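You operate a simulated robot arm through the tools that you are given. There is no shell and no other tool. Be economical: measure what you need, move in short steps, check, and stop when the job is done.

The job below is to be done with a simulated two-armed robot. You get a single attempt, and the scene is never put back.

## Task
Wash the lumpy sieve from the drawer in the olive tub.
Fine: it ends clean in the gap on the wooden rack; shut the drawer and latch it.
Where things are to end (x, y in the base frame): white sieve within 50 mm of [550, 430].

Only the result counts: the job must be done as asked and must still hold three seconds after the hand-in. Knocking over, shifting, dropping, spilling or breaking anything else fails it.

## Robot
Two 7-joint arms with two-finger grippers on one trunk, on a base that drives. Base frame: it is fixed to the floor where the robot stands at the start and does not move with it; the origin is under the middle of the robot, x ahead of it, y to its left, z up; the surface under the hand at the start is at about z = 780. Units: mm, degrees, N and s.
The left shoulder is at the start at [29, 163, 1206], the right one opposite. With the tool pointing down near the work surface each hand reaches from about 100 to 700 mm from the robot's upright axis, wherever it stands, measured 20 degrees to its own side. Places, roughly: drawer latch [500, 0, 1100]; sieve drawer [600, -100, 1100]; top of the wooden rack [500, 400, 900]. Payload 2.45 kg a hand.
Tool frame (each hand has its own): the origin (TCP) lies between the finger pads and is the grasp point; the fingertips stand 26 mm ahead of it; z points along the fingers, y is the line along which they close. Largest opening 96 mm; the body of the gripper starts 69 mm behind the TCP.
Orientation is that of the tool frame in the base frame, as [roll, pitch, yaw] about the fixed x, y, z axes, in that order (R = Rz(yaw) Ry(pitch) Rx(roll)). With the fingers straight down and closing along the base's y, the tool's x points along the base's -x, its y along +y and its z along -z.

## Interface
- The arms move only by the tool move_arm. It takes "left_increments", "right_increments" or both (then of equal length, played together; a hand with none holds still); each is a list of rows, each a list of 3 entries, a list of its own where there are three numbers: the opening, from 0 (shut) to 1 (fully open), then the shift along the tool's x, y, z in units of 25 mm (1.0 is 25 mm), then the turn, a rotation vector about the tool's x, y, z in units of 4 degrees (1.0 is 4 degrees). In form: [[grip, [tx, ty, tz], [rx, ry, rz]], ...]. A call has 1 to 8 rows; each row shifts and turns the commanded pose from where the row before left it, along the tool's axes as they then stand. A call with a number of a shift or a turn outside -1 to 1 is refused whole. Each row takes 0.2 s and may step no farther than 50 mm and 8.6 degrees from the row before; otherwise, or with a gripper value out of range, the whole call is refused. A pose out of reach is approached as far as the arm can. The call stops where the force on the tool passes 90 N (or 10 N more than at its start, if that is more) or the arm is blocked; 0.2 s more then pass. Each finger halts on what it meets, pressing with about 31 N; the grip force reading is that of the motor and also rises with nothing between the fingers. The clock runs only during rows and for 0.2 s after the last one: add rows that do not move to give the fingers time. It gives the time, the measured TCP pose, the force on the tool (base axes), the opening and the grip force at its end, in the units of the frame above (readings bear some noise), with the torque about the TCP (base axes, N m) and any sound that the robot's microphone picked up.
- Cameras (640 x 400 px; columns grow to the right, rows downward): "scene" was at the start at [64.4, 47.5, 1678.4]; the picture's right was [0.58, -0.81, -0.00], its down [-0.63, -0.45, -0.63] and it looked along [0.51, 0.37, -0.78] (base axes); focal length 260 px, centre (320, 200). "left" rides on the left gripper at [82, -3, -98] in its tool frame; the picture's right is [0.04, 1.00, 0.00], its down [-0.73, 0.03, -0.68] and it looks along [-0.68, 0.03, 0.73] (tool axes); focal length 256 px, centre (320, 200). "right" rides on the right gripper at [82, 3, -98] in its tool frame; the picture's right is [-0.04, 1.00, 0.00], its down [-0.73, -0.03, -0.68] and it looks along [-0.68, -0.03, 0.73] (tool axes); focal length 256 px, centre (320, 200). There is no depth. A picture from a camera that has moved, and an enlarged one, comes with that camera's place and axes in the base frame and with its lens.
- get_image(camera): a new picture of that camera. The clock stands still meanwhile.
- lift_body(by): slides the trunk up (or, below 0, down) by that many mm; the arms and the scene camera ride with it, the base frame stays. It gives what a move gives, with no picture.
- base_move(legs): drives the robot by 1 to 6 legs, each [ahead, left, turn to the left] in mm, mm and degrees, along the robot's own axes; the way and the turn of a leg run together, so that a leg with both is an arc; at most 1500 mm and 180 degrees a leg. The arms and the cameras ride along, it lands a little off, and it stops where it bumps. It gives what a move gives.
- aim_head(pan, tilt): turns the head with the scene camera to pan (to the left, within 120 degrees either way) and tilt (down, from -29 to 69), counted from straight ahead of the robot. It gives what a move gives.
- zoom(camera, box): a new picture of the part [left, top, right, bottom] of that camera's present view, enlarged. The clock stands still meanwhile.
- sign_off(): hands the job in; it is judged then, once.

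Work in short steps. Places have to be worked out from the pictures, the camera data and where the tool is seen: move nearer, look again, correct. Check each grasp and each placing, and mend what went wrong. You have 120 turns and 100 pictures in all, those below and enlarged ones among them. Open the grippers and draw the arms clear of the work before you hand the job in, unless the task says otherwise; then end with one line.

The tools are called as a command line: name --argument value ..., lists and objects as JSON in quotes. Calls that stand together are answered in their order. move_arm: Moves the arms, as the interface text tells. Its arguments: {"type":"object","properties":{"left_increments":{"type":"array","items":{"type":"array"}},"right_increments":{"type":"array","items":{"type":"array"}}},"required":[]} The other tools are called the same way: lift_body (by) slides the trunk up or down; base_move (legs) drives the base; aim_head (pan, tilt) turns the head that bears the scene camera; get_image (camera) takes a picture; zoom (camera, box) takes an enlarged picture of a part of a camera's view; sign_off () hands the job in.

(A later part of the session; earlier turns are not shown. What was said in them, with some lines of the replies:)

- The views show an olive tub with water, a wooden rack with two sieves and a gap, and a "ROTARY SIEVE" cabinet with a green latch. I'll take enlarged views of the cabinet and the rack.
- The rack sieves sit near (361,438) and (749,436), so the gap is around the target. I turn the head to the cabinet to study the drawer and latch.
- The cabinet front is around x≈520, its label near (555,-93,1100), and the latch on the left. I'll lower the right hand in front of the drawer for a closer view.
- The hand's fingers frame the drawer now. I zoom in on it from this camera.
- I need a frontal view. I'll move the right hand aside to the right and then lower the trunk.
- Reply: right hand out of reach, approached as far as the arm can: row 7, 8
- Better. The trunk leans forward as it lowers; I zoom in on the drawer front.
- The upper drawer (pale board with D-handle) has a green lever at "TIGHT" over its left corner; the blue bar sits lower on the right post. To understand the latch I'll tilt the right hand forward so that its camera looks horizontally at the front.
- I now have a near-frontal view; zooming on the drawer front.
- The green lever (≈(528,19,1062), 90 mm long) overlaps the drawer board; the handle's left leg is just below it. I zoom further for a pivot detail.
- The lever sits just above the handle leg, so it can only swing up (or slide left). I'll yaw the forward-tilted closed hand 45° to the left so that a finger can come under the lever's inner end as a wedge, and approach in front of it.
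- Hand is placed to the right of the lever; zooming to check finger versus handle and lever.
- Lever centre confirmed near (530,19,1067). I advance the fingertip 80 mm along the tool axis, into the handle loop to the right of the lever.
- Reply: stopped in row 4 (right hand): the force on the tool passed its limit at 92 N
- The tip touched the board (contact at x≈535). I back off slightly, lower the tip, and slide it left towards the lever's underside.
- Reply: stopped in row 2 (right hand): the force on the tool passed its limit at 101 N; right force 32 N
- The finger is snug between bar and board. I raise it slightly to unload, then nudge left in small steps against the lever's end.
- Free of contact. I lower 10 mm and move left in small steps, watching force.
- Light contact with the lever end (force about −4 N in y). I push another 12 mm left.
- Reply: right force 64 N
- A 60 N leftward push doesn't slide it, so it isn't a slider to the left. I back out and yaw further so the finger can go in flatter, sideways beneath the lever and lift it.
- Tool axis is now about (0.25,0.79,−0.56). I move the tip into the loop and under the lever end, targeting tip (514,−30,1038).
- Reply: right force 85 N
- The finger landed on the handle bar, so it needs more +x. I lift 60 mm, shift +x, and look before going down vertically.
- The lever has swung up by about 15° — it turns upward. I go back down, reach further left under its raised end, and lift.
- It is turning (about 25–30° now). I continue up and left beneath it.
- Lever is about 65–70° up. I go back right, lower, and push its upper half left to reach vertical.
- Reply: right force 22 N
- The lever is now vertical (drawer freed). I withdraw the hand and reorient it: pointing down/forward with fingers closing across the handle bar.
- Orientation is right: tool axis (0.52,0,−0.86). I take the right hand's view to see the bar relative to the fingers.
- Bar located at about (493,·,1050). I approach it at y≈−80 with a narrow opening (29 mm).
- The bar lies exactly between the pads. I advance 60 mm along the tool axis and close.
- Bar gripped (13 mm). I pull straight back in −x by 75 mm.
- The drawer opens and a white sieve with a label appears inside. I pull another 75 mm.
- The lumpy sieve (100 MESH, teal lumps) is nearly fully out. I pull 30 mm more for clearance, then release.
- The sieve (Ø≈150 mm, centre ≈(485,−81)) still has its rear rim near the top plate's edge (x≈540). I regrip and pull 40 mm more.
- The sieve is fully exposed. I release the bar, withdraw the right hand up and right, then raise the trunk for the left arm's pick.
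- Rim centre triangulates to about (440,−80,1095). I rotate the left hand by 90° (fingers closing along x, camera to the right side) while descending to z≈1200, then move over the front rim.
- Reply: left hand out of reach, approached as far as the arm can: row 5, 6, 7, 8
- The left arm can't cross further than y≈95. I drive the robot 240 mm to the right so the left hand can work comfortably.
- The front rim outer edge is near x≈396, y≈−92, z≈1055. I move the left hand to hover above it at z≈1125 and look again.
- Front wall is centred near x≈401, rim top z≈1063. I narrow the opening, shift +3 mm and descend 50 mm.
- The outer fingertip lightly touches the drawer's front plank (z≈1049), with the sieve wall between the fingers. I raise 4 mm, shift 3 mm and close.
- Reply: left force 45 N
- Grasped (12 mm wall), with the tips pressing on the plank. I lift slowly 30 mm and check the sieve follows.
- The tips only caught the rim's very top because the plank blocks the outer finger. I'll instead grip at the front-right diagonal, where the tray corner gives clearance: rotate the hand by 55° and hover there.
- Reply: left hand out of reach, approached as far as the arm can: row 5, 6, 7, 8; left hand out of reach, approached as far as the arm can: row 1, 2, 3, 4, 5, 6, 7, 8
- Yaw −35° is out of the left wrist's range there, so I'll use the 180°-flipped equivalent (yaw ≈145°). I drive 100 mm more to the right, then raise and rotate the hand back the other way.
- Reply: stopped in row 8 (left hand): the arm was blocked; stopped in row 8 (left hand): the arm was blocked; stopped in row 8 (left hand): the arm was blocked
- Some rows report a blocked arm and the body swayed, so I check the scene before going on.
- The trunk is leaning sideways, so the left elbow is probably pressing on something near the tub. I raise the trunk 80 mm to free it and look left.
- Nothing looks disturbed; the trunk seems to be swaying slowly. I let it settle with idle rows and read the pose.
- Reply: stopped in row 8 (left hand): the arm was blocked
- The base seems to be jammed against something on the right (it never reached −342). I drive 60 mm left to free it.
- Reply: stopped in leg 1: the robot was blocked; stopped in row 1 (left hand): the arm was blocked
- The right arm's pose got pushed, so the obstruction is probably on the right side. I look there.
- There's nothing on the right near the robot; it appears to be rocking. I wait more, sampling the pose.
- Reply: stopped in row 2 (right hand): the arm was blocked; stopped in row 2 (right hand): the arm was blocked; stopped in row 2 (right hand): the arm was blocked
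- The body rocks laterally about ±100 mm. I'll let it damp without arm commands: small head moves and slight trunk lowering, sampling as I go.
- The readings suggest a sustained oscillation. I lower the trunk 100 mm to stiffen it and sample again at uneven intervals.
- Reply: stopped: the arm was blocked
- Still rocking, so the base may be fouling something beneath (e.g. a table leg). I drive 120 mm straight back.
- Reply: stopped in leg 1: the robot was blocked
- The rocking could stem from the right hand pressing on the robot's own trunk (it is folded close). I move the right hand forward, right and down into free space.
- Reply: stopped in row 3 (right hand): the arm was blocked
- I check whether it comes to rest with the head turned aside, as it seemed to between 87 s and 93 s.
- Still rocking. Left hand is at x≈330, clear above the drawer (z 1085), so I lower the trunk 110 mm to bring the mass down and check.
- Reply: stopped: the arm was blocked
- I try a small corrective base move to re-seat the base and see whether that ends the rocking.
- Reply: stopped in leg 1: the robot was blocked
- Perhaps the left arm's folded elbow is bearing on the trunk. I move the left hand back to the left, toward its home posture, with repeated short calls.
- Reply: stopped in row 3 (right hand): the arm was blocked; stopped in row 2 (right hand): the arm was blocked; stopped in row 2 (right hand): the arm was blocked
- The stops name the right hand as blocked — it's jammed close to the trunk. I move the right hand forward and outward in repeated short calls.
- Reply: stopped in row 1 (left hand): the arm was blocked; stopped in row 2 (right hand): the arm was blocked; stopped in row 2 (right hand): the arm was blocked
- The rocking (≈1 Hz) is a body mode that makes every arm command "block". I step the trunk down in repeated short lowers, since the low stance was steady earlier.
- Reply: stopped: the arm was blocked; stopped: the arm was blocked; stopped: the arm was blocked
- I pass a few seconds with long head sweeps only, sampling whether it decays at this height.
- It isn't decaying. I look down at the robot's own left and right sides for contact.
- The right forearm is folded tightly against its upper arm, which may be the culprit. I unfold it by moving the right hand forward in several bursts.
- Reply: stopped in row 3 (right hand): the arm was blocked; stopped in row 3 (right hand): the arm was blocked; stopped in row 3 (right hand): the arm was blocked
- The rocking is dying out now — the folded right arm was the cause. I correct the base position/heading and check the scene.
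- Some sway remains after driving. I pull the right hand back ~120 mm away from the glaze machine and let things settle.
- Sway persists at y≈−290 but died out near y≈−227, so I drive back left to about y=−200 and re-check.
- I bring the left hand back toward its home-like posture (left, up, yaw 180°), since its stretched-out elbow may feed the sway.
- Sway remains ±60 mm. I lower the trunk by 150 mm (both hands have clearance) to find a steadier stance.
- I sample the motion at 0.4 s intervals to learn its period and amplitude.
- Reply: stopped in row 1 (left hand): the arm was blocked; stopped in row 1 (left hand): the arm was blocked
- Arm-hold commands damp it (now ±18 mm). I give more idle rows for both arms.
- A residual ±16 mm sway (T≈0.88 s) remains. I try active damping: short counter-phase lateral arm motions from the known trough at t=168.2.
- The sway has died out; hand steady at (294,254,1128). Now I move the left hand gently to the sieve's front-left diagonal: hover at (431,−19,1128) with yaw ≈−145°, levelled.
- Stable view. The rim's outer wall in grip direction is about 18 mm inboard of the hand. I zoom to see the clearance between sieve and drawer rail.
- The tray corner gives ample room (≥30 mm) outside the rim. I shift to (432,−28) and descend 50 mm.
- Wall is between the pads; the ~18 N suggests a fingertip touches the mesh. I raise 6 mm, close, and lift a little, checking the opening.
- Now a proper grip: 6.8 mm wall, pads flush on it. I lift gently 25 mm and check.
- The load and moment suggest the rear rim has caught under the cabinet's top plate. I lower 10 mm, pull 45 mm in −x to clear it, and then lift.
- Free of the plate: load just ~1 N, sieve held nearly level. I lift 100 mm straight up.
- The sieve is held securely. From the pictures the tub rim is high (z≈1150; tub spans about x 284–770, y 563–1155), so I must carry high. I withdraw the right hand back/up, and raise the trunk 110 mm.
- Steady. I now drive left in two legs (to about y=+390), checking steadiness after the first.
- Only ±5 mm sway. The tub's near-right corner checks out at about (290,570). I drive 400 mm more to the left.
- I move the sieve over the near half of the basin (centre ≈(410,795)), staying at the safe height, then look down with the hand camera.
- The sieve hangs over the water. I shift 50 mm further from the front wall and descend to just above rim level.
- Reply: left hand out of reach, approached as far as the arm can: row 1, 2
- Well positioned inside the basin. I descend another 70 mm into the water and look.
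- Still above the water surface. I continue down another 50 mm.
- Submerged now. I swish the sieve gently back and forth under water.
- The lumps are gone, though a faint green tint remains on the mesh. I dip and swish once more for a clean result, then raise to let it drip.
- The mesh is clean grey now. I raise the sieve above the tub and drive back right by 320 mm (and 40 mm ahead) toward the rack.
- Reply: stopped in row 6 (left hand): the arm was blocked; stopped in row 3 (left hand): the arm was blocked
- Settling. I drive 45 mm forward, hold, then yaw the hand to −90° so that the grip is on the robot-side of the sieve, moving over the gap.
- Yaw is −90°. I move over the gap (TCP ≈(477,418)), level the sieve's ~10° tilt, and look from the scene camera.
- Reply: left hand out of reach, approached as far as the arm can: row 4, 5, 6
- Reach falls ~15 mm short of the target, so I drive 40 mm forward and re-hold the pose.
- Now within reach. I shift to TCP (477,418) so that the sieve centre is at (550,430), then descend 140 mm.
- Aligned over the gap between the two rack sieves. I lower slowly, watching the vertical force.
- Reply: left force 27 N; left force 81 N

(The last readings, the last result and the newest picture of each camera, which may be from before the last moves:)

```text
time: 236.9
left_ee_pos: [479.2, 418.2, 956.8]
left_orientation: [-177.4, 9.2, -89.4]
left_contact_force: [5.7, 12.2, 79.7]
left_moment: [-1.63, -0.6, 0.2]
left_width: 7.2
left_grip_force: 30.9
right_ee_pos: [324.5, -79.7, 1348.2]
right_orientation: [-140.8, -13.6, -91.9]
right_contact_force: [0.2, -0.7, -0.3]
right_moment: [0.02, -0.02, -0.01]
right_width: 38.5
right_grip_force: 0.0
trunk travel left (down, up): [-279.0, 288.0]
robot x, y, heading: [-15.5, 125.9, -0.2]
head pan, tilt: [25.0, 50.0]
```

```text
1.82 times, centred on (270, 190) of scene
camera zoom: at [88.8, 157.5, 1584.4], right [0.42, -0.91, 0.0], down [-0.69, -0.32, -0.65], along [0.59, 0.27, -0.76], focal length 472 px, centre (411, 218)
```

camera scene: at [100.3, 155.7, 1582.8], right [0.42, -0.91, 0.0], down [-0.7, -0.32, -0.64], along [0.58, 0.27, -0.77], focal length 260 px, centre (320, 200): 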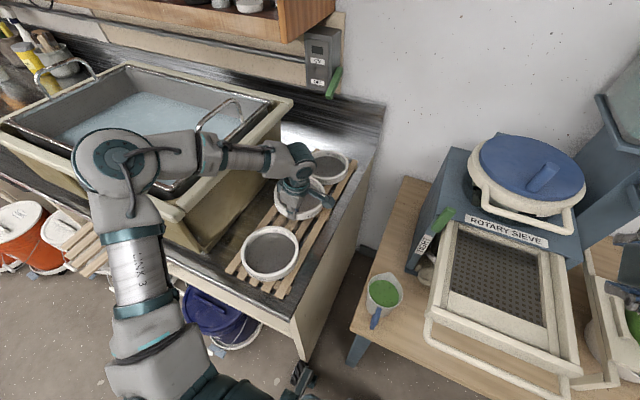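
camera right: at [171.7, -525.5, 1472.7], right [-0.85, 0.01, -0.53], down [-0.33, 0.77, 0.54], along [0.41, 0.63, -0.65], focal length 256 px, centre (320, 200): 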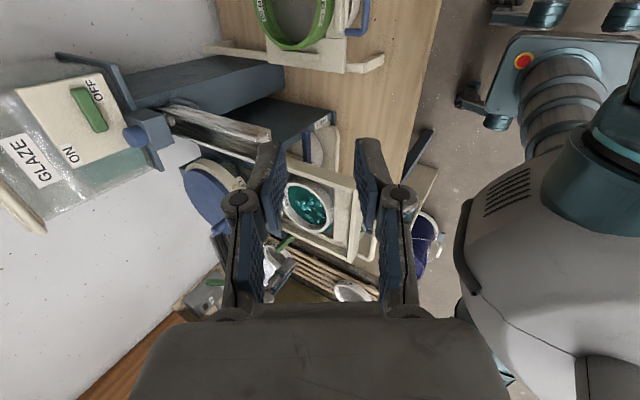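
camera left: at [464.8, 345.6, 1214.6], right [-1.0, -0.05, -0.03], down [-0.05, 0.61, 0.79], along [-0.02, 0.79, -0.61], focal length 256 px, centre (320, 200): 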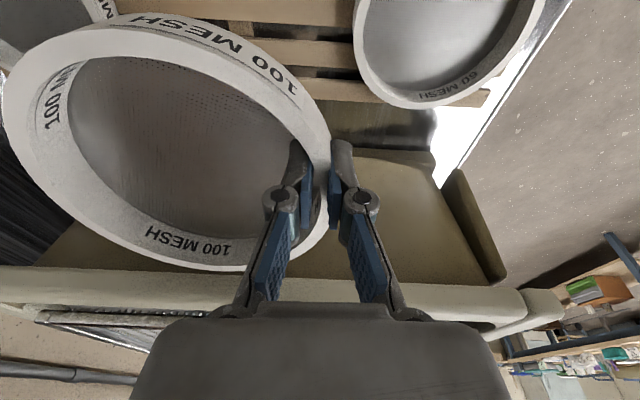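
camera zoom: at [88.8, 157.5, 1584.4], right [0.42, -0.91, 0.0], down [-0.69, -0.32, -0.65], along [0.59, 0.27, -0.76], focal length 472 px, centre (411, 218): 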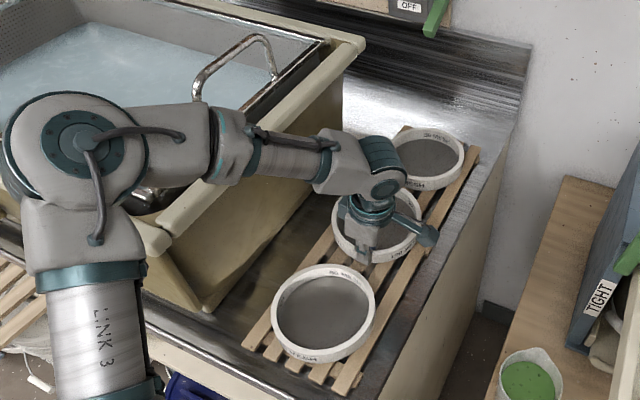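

Seated on the rack (TCP z≈957, firm contact). I ease up to unload, open modestly, and lift straight out.

move_arm --left_increments '[[0, [-0.085, 0, -0.48], [0, 0, 0]], [0, [0, 0, 0], [0, 0, 0]], [0.25, [0, 0, 0], [0, 0, 0]], [0.25, [0, 0, 0], [0, 0, 0]], [0.25, [0, 0, 0], [0, 0, 0]]]'

move_arm --left_increments '[[0.25, [-0.08, 0, -0.48], [0, 0, 0]], [0.25, [-0.08, 0, -0.48], [0, 0, 0]], [0.25, [-0.12, 0, -0.74], [0, 0, 0]], [0.25, [-0.16, 0, -0.98], [0, 0, 0]], [0.25, [-0.16, 0, -0.98], [0, 0, 0]], [0.25, [-0.16, 0, -0.98], [0, 0, 0]], [0.25, [-0.16, 0, -0.98], [0, 0, 0]], [0.25, [-0.16, 0, -0.98], [0, 0, 0]]]'

get_image --camera "left"

```text
time: 238.1
left_ee_pos: [478.9, 417.5, 958.1]
left_orientation: [-178.8, 9.3, -89.5]
left_contact_force: [-0.1, -0.2, -0.1]
left_moment: [0.01, -0.01, -0.04]
left_width: 23.9
left_grip_force: 0.0
right_ee_pos: [330.5, -77.4, 1345.7]
right_orientation: [-141.2, -13.8, -91.7]
right_contact_force: [1.0, -0.7, 0.0]
right_moment: [0.01, -0.02, -0.01]
right_width: 38.1
right_grip_force: 0.0
trunk travel left (down, up): [-279.0, 288.0]
robot x, y, heading: [-14.6, 126.6, -0.2]
head pan, tilt: [25.0, 50.0]
```

```text
time: 239.9
left_ee_pos: [476.6, 417.4, 1127.1]
left_orientation: [-178.6, 9.3, -89.5]
left_contact_force: [0.7, -0.5, 0.4]
left_moment: [0.01, 0.04, -0.02]
left_width: 24.1
left_grip_force: 0.0
right_ee_pos: [330.8, -79.4, 1346.2]
right_orientation: [-141.2, -13.7, -91.7]
right_contact_force: [0.4, 0.3, -1.0]
right_moment: [0.02, 0.03, 0.06]
right_width: 38.4
right_grip_force: 0.0
trunk travel left (down, up): [-279.0, 288.0]
robot x, y, heading: [-15.0, 128.2, -0.4]
head pan, tilt: [25.0, 50.0]
```

```text
5 pictures are left
camera left: at [478.6, 321.4, 1211.7], right [-1.0, -0.04, -0.03], down [-0.05, 0.61, 0.79], along [-0.02, 0.79, -0.62], focal length 256 px, centre (320, 200)
```

left: 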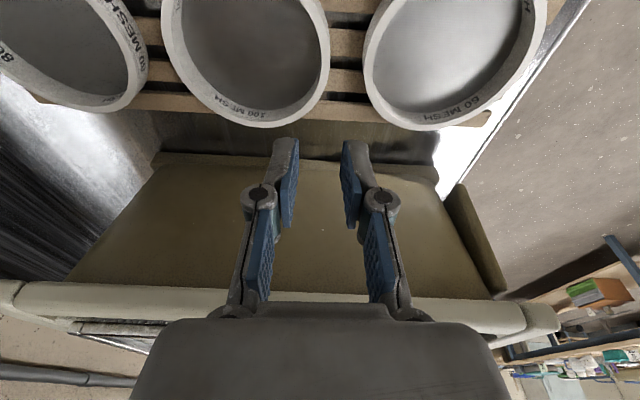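

The sieve stands in the gap, evenly between the others. Now the drawer: I raise the left hand, back the robot up 150 mm so the right arm isn't folded, and straighten the right hand's tilt.

move_arm --left_increments '[[0.25, [-0.1, 0, -0.7], [0, 0, 0]], [0.25, [-0.16, 0, -0.98], [0, 0, 0]], [0.25, [-0.16, 0, -0.98], [0, 0, 0]], [0.25, [-0.16, 0, -0.98], [0, 0, 0]], [0.25, [-0.1, 0, -0.6], [0, 0, 0]], [0.25, [0, 0, 0], [0, 0, 0]]]'

base_move --legs '[[-150, 0, 0]]'

move_arm --right_increments '[[0.4, [0, 0, 0], [-0.5, -0.75, 0]], [0.4, [0, 0, 0], [-0.5, -0.75, 0]], [0.4, [0, 0, 0], [-0.5, -0.75, 0]], [0.4, [0, 0, 0], [-0.5, -0.75, 0]], [0.4, [0, 0, 0], [0, 0, 0]]]'

```text
time: 241.3
left_ee_pos: [474.7, 417.6, 1234.9]
left_orientation: [-178.7, 9.3, -89.5]
left_contact_force: [0.3, -0.3, 1.3]
left_moment: [0.0, 0.01, 0.0]
left_width: 23.9
left_grip_force: 0.0
right_ee_pos: [330.7, -77.9, 1344.9]
right_orientation: [-141.2, -13.7, -91.9]
right_contact_force: [1.0, 0.3, 0.0]
right_moment: [0.01, -0.03, 0.02]
right_width: 38.3
right_grip_force: 0.0
trunk travel left (down, up): [-279.0, 288.0]
robot x, y, heading: [-14.4, 126.2, -0.1]
head pan, tilt: [25.0, 50.0]
```

```text
time: 242.7
left_ee_pos: [327.5, 422.8, 1231.7]
left_orientation: [-178.7, 9.1, -89.5]
left_contact_force: [-0.2, 0.5, 0.2]
left_moment: [-0.05, -0.03, -0.01]
left_width: 24.0
left_grip_force: 0.1
right_ee_pos: [184.8, -74.4, 1344.7]
right_orientation: [-141.3, -13.9, -91.8]
right_contact_force: [-0.2, -0.1, 1.0]
right_moment: [-0.01, -0.01, 0.0]
right_width: 38.5
right_grip_force: 0.0
trunk travel left (down, up): [-279.0, 288.0]
robot x, y, heading: [-165.8, 129.7, -0.0]
head pan, tilt: [25.0, 50.0]
```

```text
time: 243.8
left_ee_pos: [321.2, 418.7, 1234.8]
left_orientation: [-178.6, 9.2, -89.6]
left_contact_force: [0.1, -0.3, 0.4]
left_moment: [0.0, 0.0, 0.04]
left_width: 23.9
left_grip_force: 0.1
right_ee_pos: [178.0, -77.1, 1347.2]
right_orientation: [-150.1, -3.8, -85.0]
right_contact_force: [-0.6, 0.2, 0.0]
right_moment: [0.0, 0.03, 0.04]
right_width: 38.5
right_grip_force: 0.0
trunk travel left (down, up): [-279.0, 288.0]
robot x, y, heading: [-161.0, 125.6, -0.1]
head pan, tilt: [25.0, 50.0]
```

Right hand oriented as when it pulled the drawer. I move it to the pre-grasp above the bar (bar at about x 272) and check with one picture.

move_arm --right_increments '[[0.35, [-0.02, 0.2, 0.6], [0, 0, 0]], [0.35, [-0.03, 0.3, 0.98], [0, 0, 0]], [0.35, [-0.03, 0.3, 0.98], [0, 0, 0]], [0.35, [-0.03, 0.3, 0.98], [0, 0, 0]], [0.35, [-0.03, 0.3, 0.98], [0, 0, 0]], [0.35, [-0.03, 0.3, 0.98], [0, 0, 0]], [0.35, [-0.03, 0.3, 0.98], [0, 0, 0]], [0.35, [-0.03, 0.3, 0.98], [0, 0, 0]]]'

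move_arm --right_increments '[[0.35, [-0.06, 0.39, 1], [0, 0, 0]], [0.35, [0, 0, 0.4], [0, 0, 0]], [0.35, [0, 0, 0], [0, 0, 0]]]'

get_image --camera "right"

```text
time: 245.7
left_ee_pos: [321.4, 418.7, 1234.8]
left_orientation: [-178.5, 9.2, -89.5]
left_contact_force: [-0.8, 0.7, -0.5]
left_moment: [-0.03, -0.02, -0.01]
left_width: 24.1
left_grip_force: 0.1
right_ee_pos: [221.1, -80.9, 1156.4]
right_orientation: [-150.1, -3.8, -85.0]
right_contact_force: [1.2, -0.3, -0.4]
right_moment: [0.0, -0.03, 0.01]
right_width: 33.7
right_grip_force: 0.0
trunk travel left (down, up): [-279.0, 288.0]
robot x, y, heading: [-163.2, 129.0, -0.5]
head pan, tilt: [25.0, 50.0]
```

```text
time: 246.4
left_ee_pos: [321.4, 420.1, 1235.3]
left_orientation: [-178.5, 9.2, -89.5]
left_contact_force: [-0.9, 0.9, -0.8]
left_moment: [-0.02, 0.03, -0.01]
left_width: 23.9
left_grip_force: 0.1
right_ee_pos: [229.9, -80.7, 1121.8]
right_orientation: [-150.2, -3.8, -84.9]
right_contact_force: [0.5, 0.0, 0.0]
right_moment: [0.02, 0.0, 0.0]
right_width: 33.8
right_grip_force: 0.0
trunk travel left (down, up): [-279.0, 288.0]
robot x, y, heading: [-165.6, 129.7, -0.1]
head pan, tilt: [25.0, 50.0]
```

```text
4 pictures are left
camera right: at [186.4, -160.8, 1210.4], right [-0.86, -0.07, -0.5], down [-0.38, 0.74, 0.55], along [0.33, 0.67, -0.67], focal length 256 px, centre (320, 200)
```

right: 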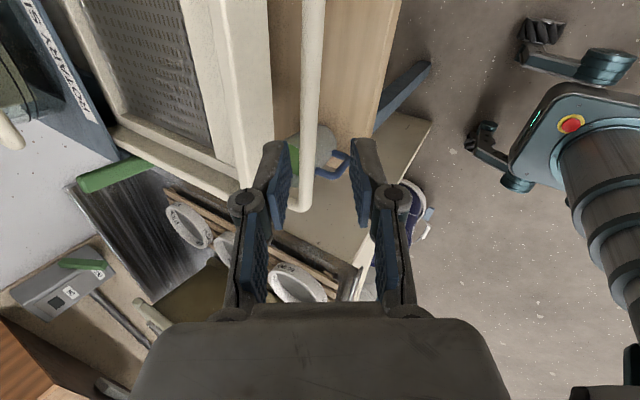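

The bar lies between the pads (slightly toward the far finger). I advance with a small correction and close on the bar.

move_arm --right_increments '[[0.4, [0, -0.08, 0.8], [0, 0, 0]], [0.4, [0, -0.08, 0.85], [0, 0, 0]], [0.4, [0, 0, 0.85], [0, 0, 0]], [0, [0, 0, 0], [0, 0, 0]], [0, [0, 0, 0], [0, 0, 0]]]'

```text
time: 247.7
left_ee_pos: [322.1, 420.3, 1235.2]
left_orientation: [-178.5, 9.2, -89.5]
left_contact_force: [1.2, -0.2, 0.4]
left_moment: [0.04, 0.02, -0.01]
left_width: 24.2
left_grip_force: 0.1
right_ee_pos: [264.8, -80.2, 1070.5]
right_orientation: [-150.0, -3.9, -85.0]
right_contact_force: [-0.4, -0.6, 15.2]
right_moment: [0.1, -0.21, -0.06]
right_width: 0.2
right_grip_force: 28.4
trunk travel left (down, up): [-279.0, 288.0]
robot x, y, heading: [-161.6, 130.5, 0.0]
head pan, tilt: [25.0, 50.0]
```

The fingers closed just above the bar. I reopen, back up a little, shift and go deeper, then close again.

move_arm --right_increments '[[0.4, [0, 0, -0.5], [0, 0, 0]], [0.4, [0, 0, 0], [0, 0, 0]], [0.4, [0, 0, 0.6], [0, 0, 0]], [0.4, [0, 0, 0.5], [0, 0, 0]], [0.4, [0, 0, 0], [0, 0, 0]], [0, [0, 0, 0], [0, 0, 0]], [0, [0, 0, 0], [0, 0, 0]]]'

zoom --camera "right" --box '[200, 40, 440, 240]'

```text
time: 249.2
left_ee_pos: [320.3, 420.7, 1234.3]
left_orientation: [-178.5, 9.2, -89.5]
left_contact_force: [0.4, -0.7, 0.0]
left_moment: [-0.01, -0.02, 0.01]
left_width: 24.1
left_grip_force: 0.1
right_ee_pos: [271.3, -80.2, 1057.0]
right_orientation: [-149.9, -3.8, -85.2]
right_contact_force: [0.2, 0.1, 9.7]
right_moment: [0.87, -0.12, -0.75]
right_width: 15.4
right_grip_force: 41.3
trunk travel left (down, up): [-279.0, 288.0]
robot x, y, heading: [-163.5, 128.1, -0.2]
head pan, tilt: [25.0, 50.0]
```

```text
2.00 times, centred on (320, 140) of right
camera zoom: at [228.2, -160.7, 1145.7], right [-0.86, -0.07, -0.5], down [-0.38, 0.74, 0.55], along [0.33, 0.67, -0.67], focal length 512 px, centre (320, 320)
```

zoom: 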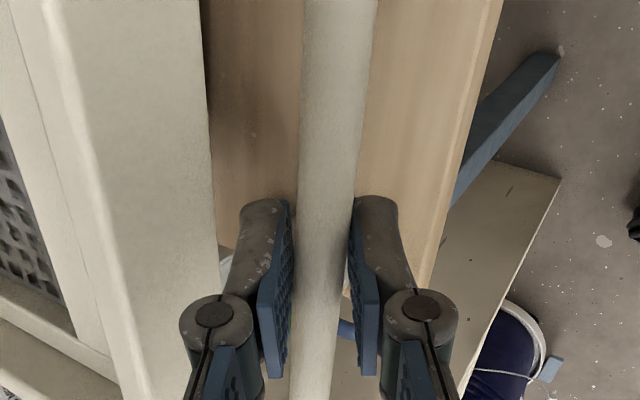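

Bar gripped (15 mm). I push the drawer in +x: 200 mm first, then the last ~20 mm while watching force.

move_arm --right_increments '[[0, [0.05, -0.5, 0.29], [0, 0, 0]], [0, [0.087, -0.86, 0.5], [0, 0, 0]], [0, [0.087, -0.86, 0.5], [0, 0, 0]], [0, [0.087, -0.86, 0.5], [0, 0, 0]], [0, [0.087, -0.86, 0.5], [0, 0, 0]], [0, [0.087, -0.86, 0.5], [0, 0, 0]], [0, [0.087, -0.86, 0.5], [0, 0, 0]], [0, [0.087, -0.86, 0.5], [0, 0, 0]]]'

move_arm --right_increments '[[0, [0.05, -0.5, 0.29], [0, 0, 0]], [0, [0.04, -0.4, 0.23], [0, 0, 0]], [0, [0.04, -0.3, 0.17], [0, 0, 0]], [0, [0, 0, 0], [0, 0, 0]]]'

```text
time: 251.1
left_ee_pos: [321.5, 420.4, 1235.5]
left_orientation: [-178.5, 9.2, -89.4]
left_contact_force: [0.3, -0.7, -1.3]
left_moment: [0.02, 0.01, -0.01]
left_width: 24.1
left_grip_force: 0.0
right_ee_pos: [461.4, -80.7, 1057.1]
right_orientation: [-150.0, -3.9, -85.0]
right_contact_force: [0.6, -2.6, 17.6]
right_moment: [0.6, -0.12, -0.94]
right_width: 15.6
right_grip_force: 41.2
trunk travel left (down, up): [-279.0, 288.0]
robot x, y, heading: [-162.8, 128.5, -0.1]
head pan, tilt: [25.0, 50.0]
```

```text
time: 252.1
left_ee_pos: [317.2, 420.0, 1235.8]
left_orientation: [-178.3, 9.2, -89.5]
left_contact_force: [0.3, 0.3, 0.7]
left_moment: [0.0, -0.03, -0.03]
left_width: 23.8
left_grip_force: 0.0
right_ee_pos: [489.8, -80.5, 1055.5]
right_orientation: [-150.3, -3.9, -84.9]
right_contact_force: [-30.8, -2.1, 3.0]
right_moment: [0.55, 0.39, -0.89]
right_width: 15.5
right_grip_force: 42.0
trunk travel left (down, up): [-279.0, 288.0]
robot x, y, heading: [-164.4, 127.1, -0.1]
head pan, tilt: [25.0, 50.0]
```

Drawer is home (−31 N at x≈490, same as originally). I release, withdraw, and bring the closed fingers to the left side of the upright latch lever.

move_arm --right_increments '[[0.4, [0, 0, 0], [0, 0, 0]], [0.4, [0, 0, 0], [0, 0, 0]], [0.4, [0, 0, -0.8], [0, 0, 0]], [0.4, [0, 0, -0.8], [0, 0, 0]], [0.4, [0, 0, -0.8], [0, 0, 0]]]'

move_arm --right_increments '[[0, [-0.5, -0.24, -0.46], [0, 0, 0]], [0, [-0.9, -0.24, -0.46], [0, 0, 0]], [0, [-0.95, -0.24, -0.46], [0, 0, 0]], [0, [-0.95, -0.24, -0.46], [0, 0, 0]], [0, [-0.95, -0.24, -0.46], [0, 0, 0]], [0, [-0.95, -0.24, -0.46], [0, 0, 0]], [0, [-0.95, -0.24, -0.46], [0, 0, 0]], [0, [-0.9, -0.24, -0.46], [0, 0, 0]]]'

move_arm --right_increments '[[0, [0.03, -0.36, 0.79], [0, 0, 0]], [0, [0.03, -0.36, 0.79], [0, 0, 0]], [0, [0.03, -0.36, 0.79], [0, 0, 0]], [0, [0.03, -0.36, 0.79], [0, 0, 0]], [0, [0, 0, 0], [0, 0, 0]]]'

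zoom --camera "scene" --box '[340, 110, 600, 310]'

```text
time: 253.2
left_ee_pos: [320.4, 419.8, 1235.4]
left_orientation: [-178.4, 9.2, -89.5]
left_contact_force: [0.5, 1.0, -0.2]
left_moment: [0.01, 0.0, -0.02]
left_width: 24.1
left_grip_force: 0.0
right_ee_pos: [466.7, -79.3, 1108.3]
right_orientation: [-150.2, -3.9, -85.0]
right_contact_force: [0.1, -0.3, -0.2]
right_moment: [-0.01, 0.01, 0.02]
right_width: 38.3
right_grip_force: 0.0
trunk travel left (down, up): [-279.0, 288.0]
robot x, y, heading: [-162.7, 124.5, -0.0]
head pan, tilt: [25.0, 50.0]
```

```text
time: 255.1
left_ee_pos: [322.2, 423.2, 1234.5]
left_orientation: [-178.5, 9.1, -89.6]
left_contact_force: [-0.4, 0.0, 0.6]
left_moment: [-0.06, -0.02, -0.01]
left_width: 24.1
left_grip_force: 0.1
right_ee_pos: [445.3, 103.8, 1200.7]
right_orientation: [-150.1, -4.0, -85.1]
right_contact_force: [0.1, 0.5, 0.1]
right_moment: [0.01, -0.04, -0.01]
right_width: 0.0
right_grip_force: 28.2
trunk travel left (down, up): [-279.0, 288.0]
robot x, y, heading: [-161.5, 127.1, -0.1]
head pan, tilt: [25.0, 50.0]
```

```text
time: 256.2
left_ee_pos: [321.0, 421.6, 1234.1]
left_orientation: [-178.5, 9.2, -89.5]
left_contact_force: [0.1, -0.2, 0.4]
left_moment: [0.05, 0.0, 0.01]
left_width: 24.3
left_grip_force: 0.2
right_ee_pos: [517.0, 104.1, 1150.3]
right_orientation: [-150.1, -3.9, -85.0]
right_contact_force: [-0.4, -0.2, 0.4]
right_moment: [0.0, 0.0, -0.01]
right_width: 0.1
right_grip_force: 29.0
trunk travel left (down, up): [-279.0, 288.0]
robot x, y, heading: [-162.6, 131.8, -0.0]
head pan, tilt: [25.0, 50.0]
```

```text
2.00 times, centred on (470, 210) of scene
camera zoom: at [-47.1, 163.3, 1582.1], right [0.42, -0.91, 0.0], down [-0.7, -0.32, -0.64], along [0.58, 0.27, -0.77], focal length 520 px, centre (20, 180)
```

zoom: 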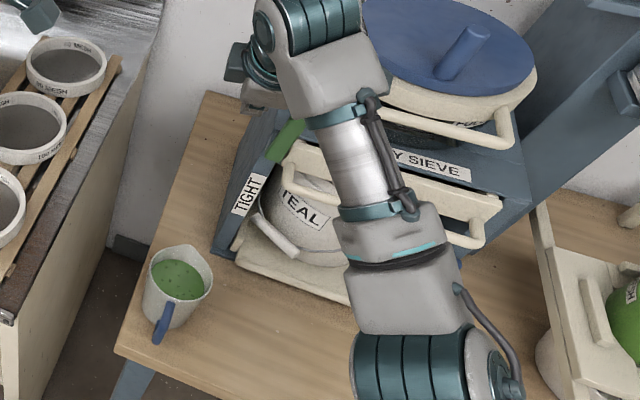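

Hand is left of the upright lever and the drawer front is flush. I sweep the fingertip to the right and down along the lever's arc.

move_arm --right_increments '[[0, [0.574, 0.083, 0.043], [0, 0, 0]], [0, [0.574, 0.083, 0.043], [0, 0, 0]], [0, [0.92, 0.06, -0.056], [0, 0, 0]], [0, [0.533, 0.088, 0.06], [0, 0, 0]], [0, [0.533, 0.088, 0.06], [0, 0, 0]], [0, [0.437, 0.199, 0.266], [0, 0, 0]], [0, [0.437, 0.199, 0.266], [0, 0, 0]], [0, [0.424, 0.45, 0.7], [0, 0, 0]]]'

move_arm --right_increments '[[0, [0.06, 0.168, 0.278], [0, 0, 0]], [0, [0, 0, 0], [0, 0, 0]]]'

```text
time: 258.1
left_ee_pos: [321.6, 420.1, 1234.6]
left_orientation: [-178.6, 9.2, -89.5]
left_contact_force: [0.3, 0.4, 0.7]
left_moment: [0.02, 0.02, 0.0]
left_width: 24.3
left_grip_force: 0.0
right_ee_pos: [518.8, -12.5, 1109.3]
right_orientation: [-150.2, -3.8, -85.1]
right_contact_force: [-0.2, 0.4, -0.6]
right_moment: [-0.02, 0.01, 0.02]
right_width: 0.1
right_grip_force: 28.8
trunk travel left (down, up): [-279.0, 288.0]
robot x, y, heading: [-161.8, 129.0, 0.1]
head pan, tilt: [25.0, 50.0]
```

```text
time: 258.6
left_ee_pos: [320.8, 421.2, 1235.2]
left_orientation: [-178.5, 9.2, -89.4]
left_contact_force: [-0.9, -0.4, 0.3]
left_moment: [-0.02, 0.01, 0.0]
left_width: 24.1
left_grip_force: 0.3
right_ee_pos: [517.2, -13.2, 1103.9]
right_orientation: [-150.1, -3.8, -85.0]
right_contact_force: [-5.6, -0.7, 2.4]
right_moment: [0.05, 0.13, 0.05]
right_width: 0.2
right_grip_force: 28.1
trunk travel left (down, up): [-279.0, 288.0]
robot x, y, heading: [-167.8, 128.3, -0.3]
head pan, tilt: [25.0, 50.0]
```

Light contact. I press down about 10 mm more and look at the lever.

move_arm --right_increments '[[0, [-0.02, 0.2, 0.11], [0, 0, 0]], [0, [-0.02, 0.12, 0.2], [0, 0, 0]], [0, [0, 0, 0], [0, 0, 0]]]'

zoom --camera "scene" --box '[420, 130, 540, 230]'

```text
time: 259.4
left_ee_pos: [319.6, 422.0, 1236.9]
left_orientation: [-178.4, 9.2, -89.5]
left_contact_force: [-0.5, 1.3, 0.8]
left_moment: [-0.03, 0.02, -0.03]
left_width: 24.0
left_grip_force: 0.2
right_ee_pos: [512.7, -12.5, 1099.6]
right_orientation: [-149.4, -4.0, -85.1]
right_contact_force: [9.9, -2.8, 42.4]
right_moment: [0.42, -0.62, -0.33]
right_width: 0.0
right_grip_force: 29.0
trunk travel left (down, up): [-279.0, 288.0]
robot x, y, heading: [-163.2, 126.7, -0.1]
head pan, tilt: [25.0, 50.0]
```

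```text
4.00 times, centred on (480, 180) of scene
camera zoom: at [-54.0, 162.6, 1583.3], right [0.42, -0.91, 0.0], down [-0.7, -0.32, -0.64], along [0.58, 0.27, -0.77], focal length 1040 px, centre (-320, 280)
```

zoom: 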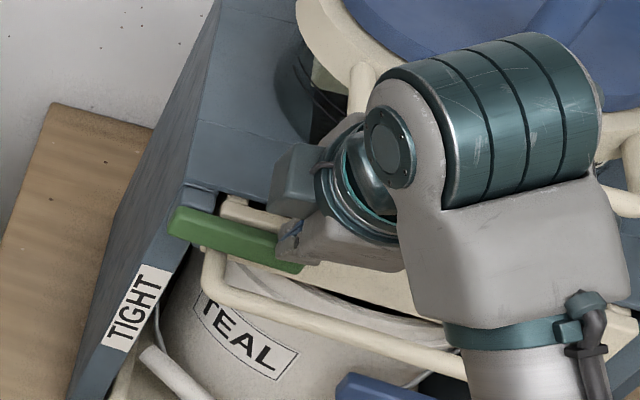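

The lever is horizontal across the drawer front and seated (42 N stop): latched. I lift the right hand straight up and draw it back; the left hand is already clear.

move_arm --right_increments '[[0, [0.05, -0.3, -0.52], [0, 0, 0]], [0, [0.066, -0.497, -0.865], [0, 0, 0]], [0, [0.066, -0.497, -0.865], [0, 0, 0]], [0, [0.066, -0.497, -0.865], [0, 0, 0]], [0.3, [-0.087, 0.8, -0.5], [0, 0, 0]], [0.3, [-0.087, 0.86, -0.5], [0, 0, 0]], [0.3, [-0.087, 0.86, -0.5], [0, 0, 0]], [0.3, [-0.087, 0.86, -0.5], [0, 0, 0]]]' --left_increments '[[0.5, [0, 0, 0], [0, 0, 0]], [0.5, [0, 0, 0], [0, 0, 0]], [0.5, [0, 0, 0], [0, 0, 0]], [0.5, [0, 0, 0], [0, 0, 0]], [0.5, [0, 0, 0], [0, 0, 0]], [0.5, [0, 0, 0], [0, 0, 0]], [0.5, [0, 0, 0], [0, 0, 0]], [0.5, [0, 0, 0], [0, 0, 0]]]'

move_arm --right_increments '[[0.5, [-0.05, 0.5, -0.7], [0, 0, 0]], [0.5, [0, 0, -0.7], [0, 0, 0]], [0.5, [0, 0, 0], [0, 0, 0]], [0.5, [0, 0, 0], [0, 0, 0]], [0.5, [0, 0, 0], [0, 0, 0]]]'

get_image --camera "scene"

```text
time: 261.2
left_ee_pos: [321.5, 420.3, 1235.5]
left_orientation: [-178.5, 9.3, -89.5]
left_contact_force: [-1.1, -0.5, 0.0]
left_moment: [-0.02, -0.02, -0.02]
left_width: 48.0
left_grip_force: 0.2
right_ee_pos: [414.5, -13.1, 1183.5]
right_orientation: [-150.1, -3.8, -84.9]
right_contact_force: [-0.3, 1.2, 0.7]
right_moment: [0.01, -0.01, 0.01]
right_width: 28.9
right_grip_force: 0.1
trunk travel left (down, up): [-279.0, 288.0]
robot x, y, heading: [-166.0, 127.1, -0.0]
head pan, tilt: [25.0, 50.0]
```

```text
time: 262.4
left_ee_pos: [321.9, 421.5, 1234.7]
left_orientation: [-178.6, 9.3, -89.5]
left_contact_force: [0.9, 0.3, -0.6]
left_moment: [-0.05, -0.02, -0.02]
left_width: 48.0
left_grip_force: 0.0
right_ee_pos: [386.0, -12.8, 1206.9]
right_orientation: [-150.3, -4.0, -85.0]
right_contact_force: [0.6, 0.1, 0.1]
right_moment: [0.0, -0.01, 0.03]
right_width: 48.0
right_grip_force: 0.1
trunk travel left (down, up): [-279.0, 288.0]
robot x, y, heading: [-164.8, 125.9, -0.1]
head pan, tilt: [25.0, 50.0]
```

```text
0 pictures are left
camera scene: at [-47.5, 161.5, 1582.1], right [0.42, -0.91, 0.0], down [-0.7, -0.32, -0.64], along [0.58, 0.27, -0.77], focal length 260 px, centre (320, 200)
```

scene: 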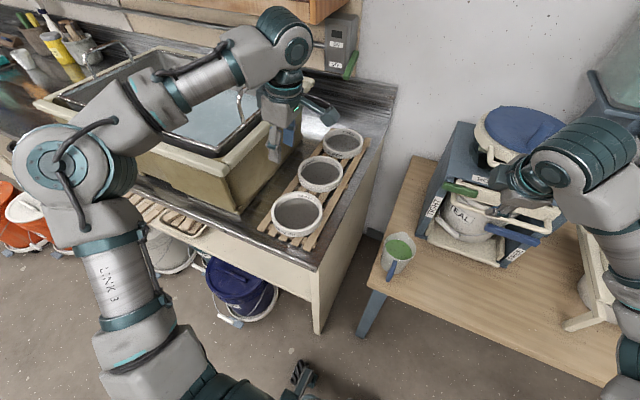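

The final view shows the clean sieve standing in the gap, the drawer shut with the green lever across it, and both hands open and clear. I hand the job in.

sign_off

```text
The job is handed in.
```

The white sieve came out of the tub clean and now stands in the rack gap at about (550, 430). The drawer is shut with the green latch lever turned down across its front, and both grippers are open and clear.
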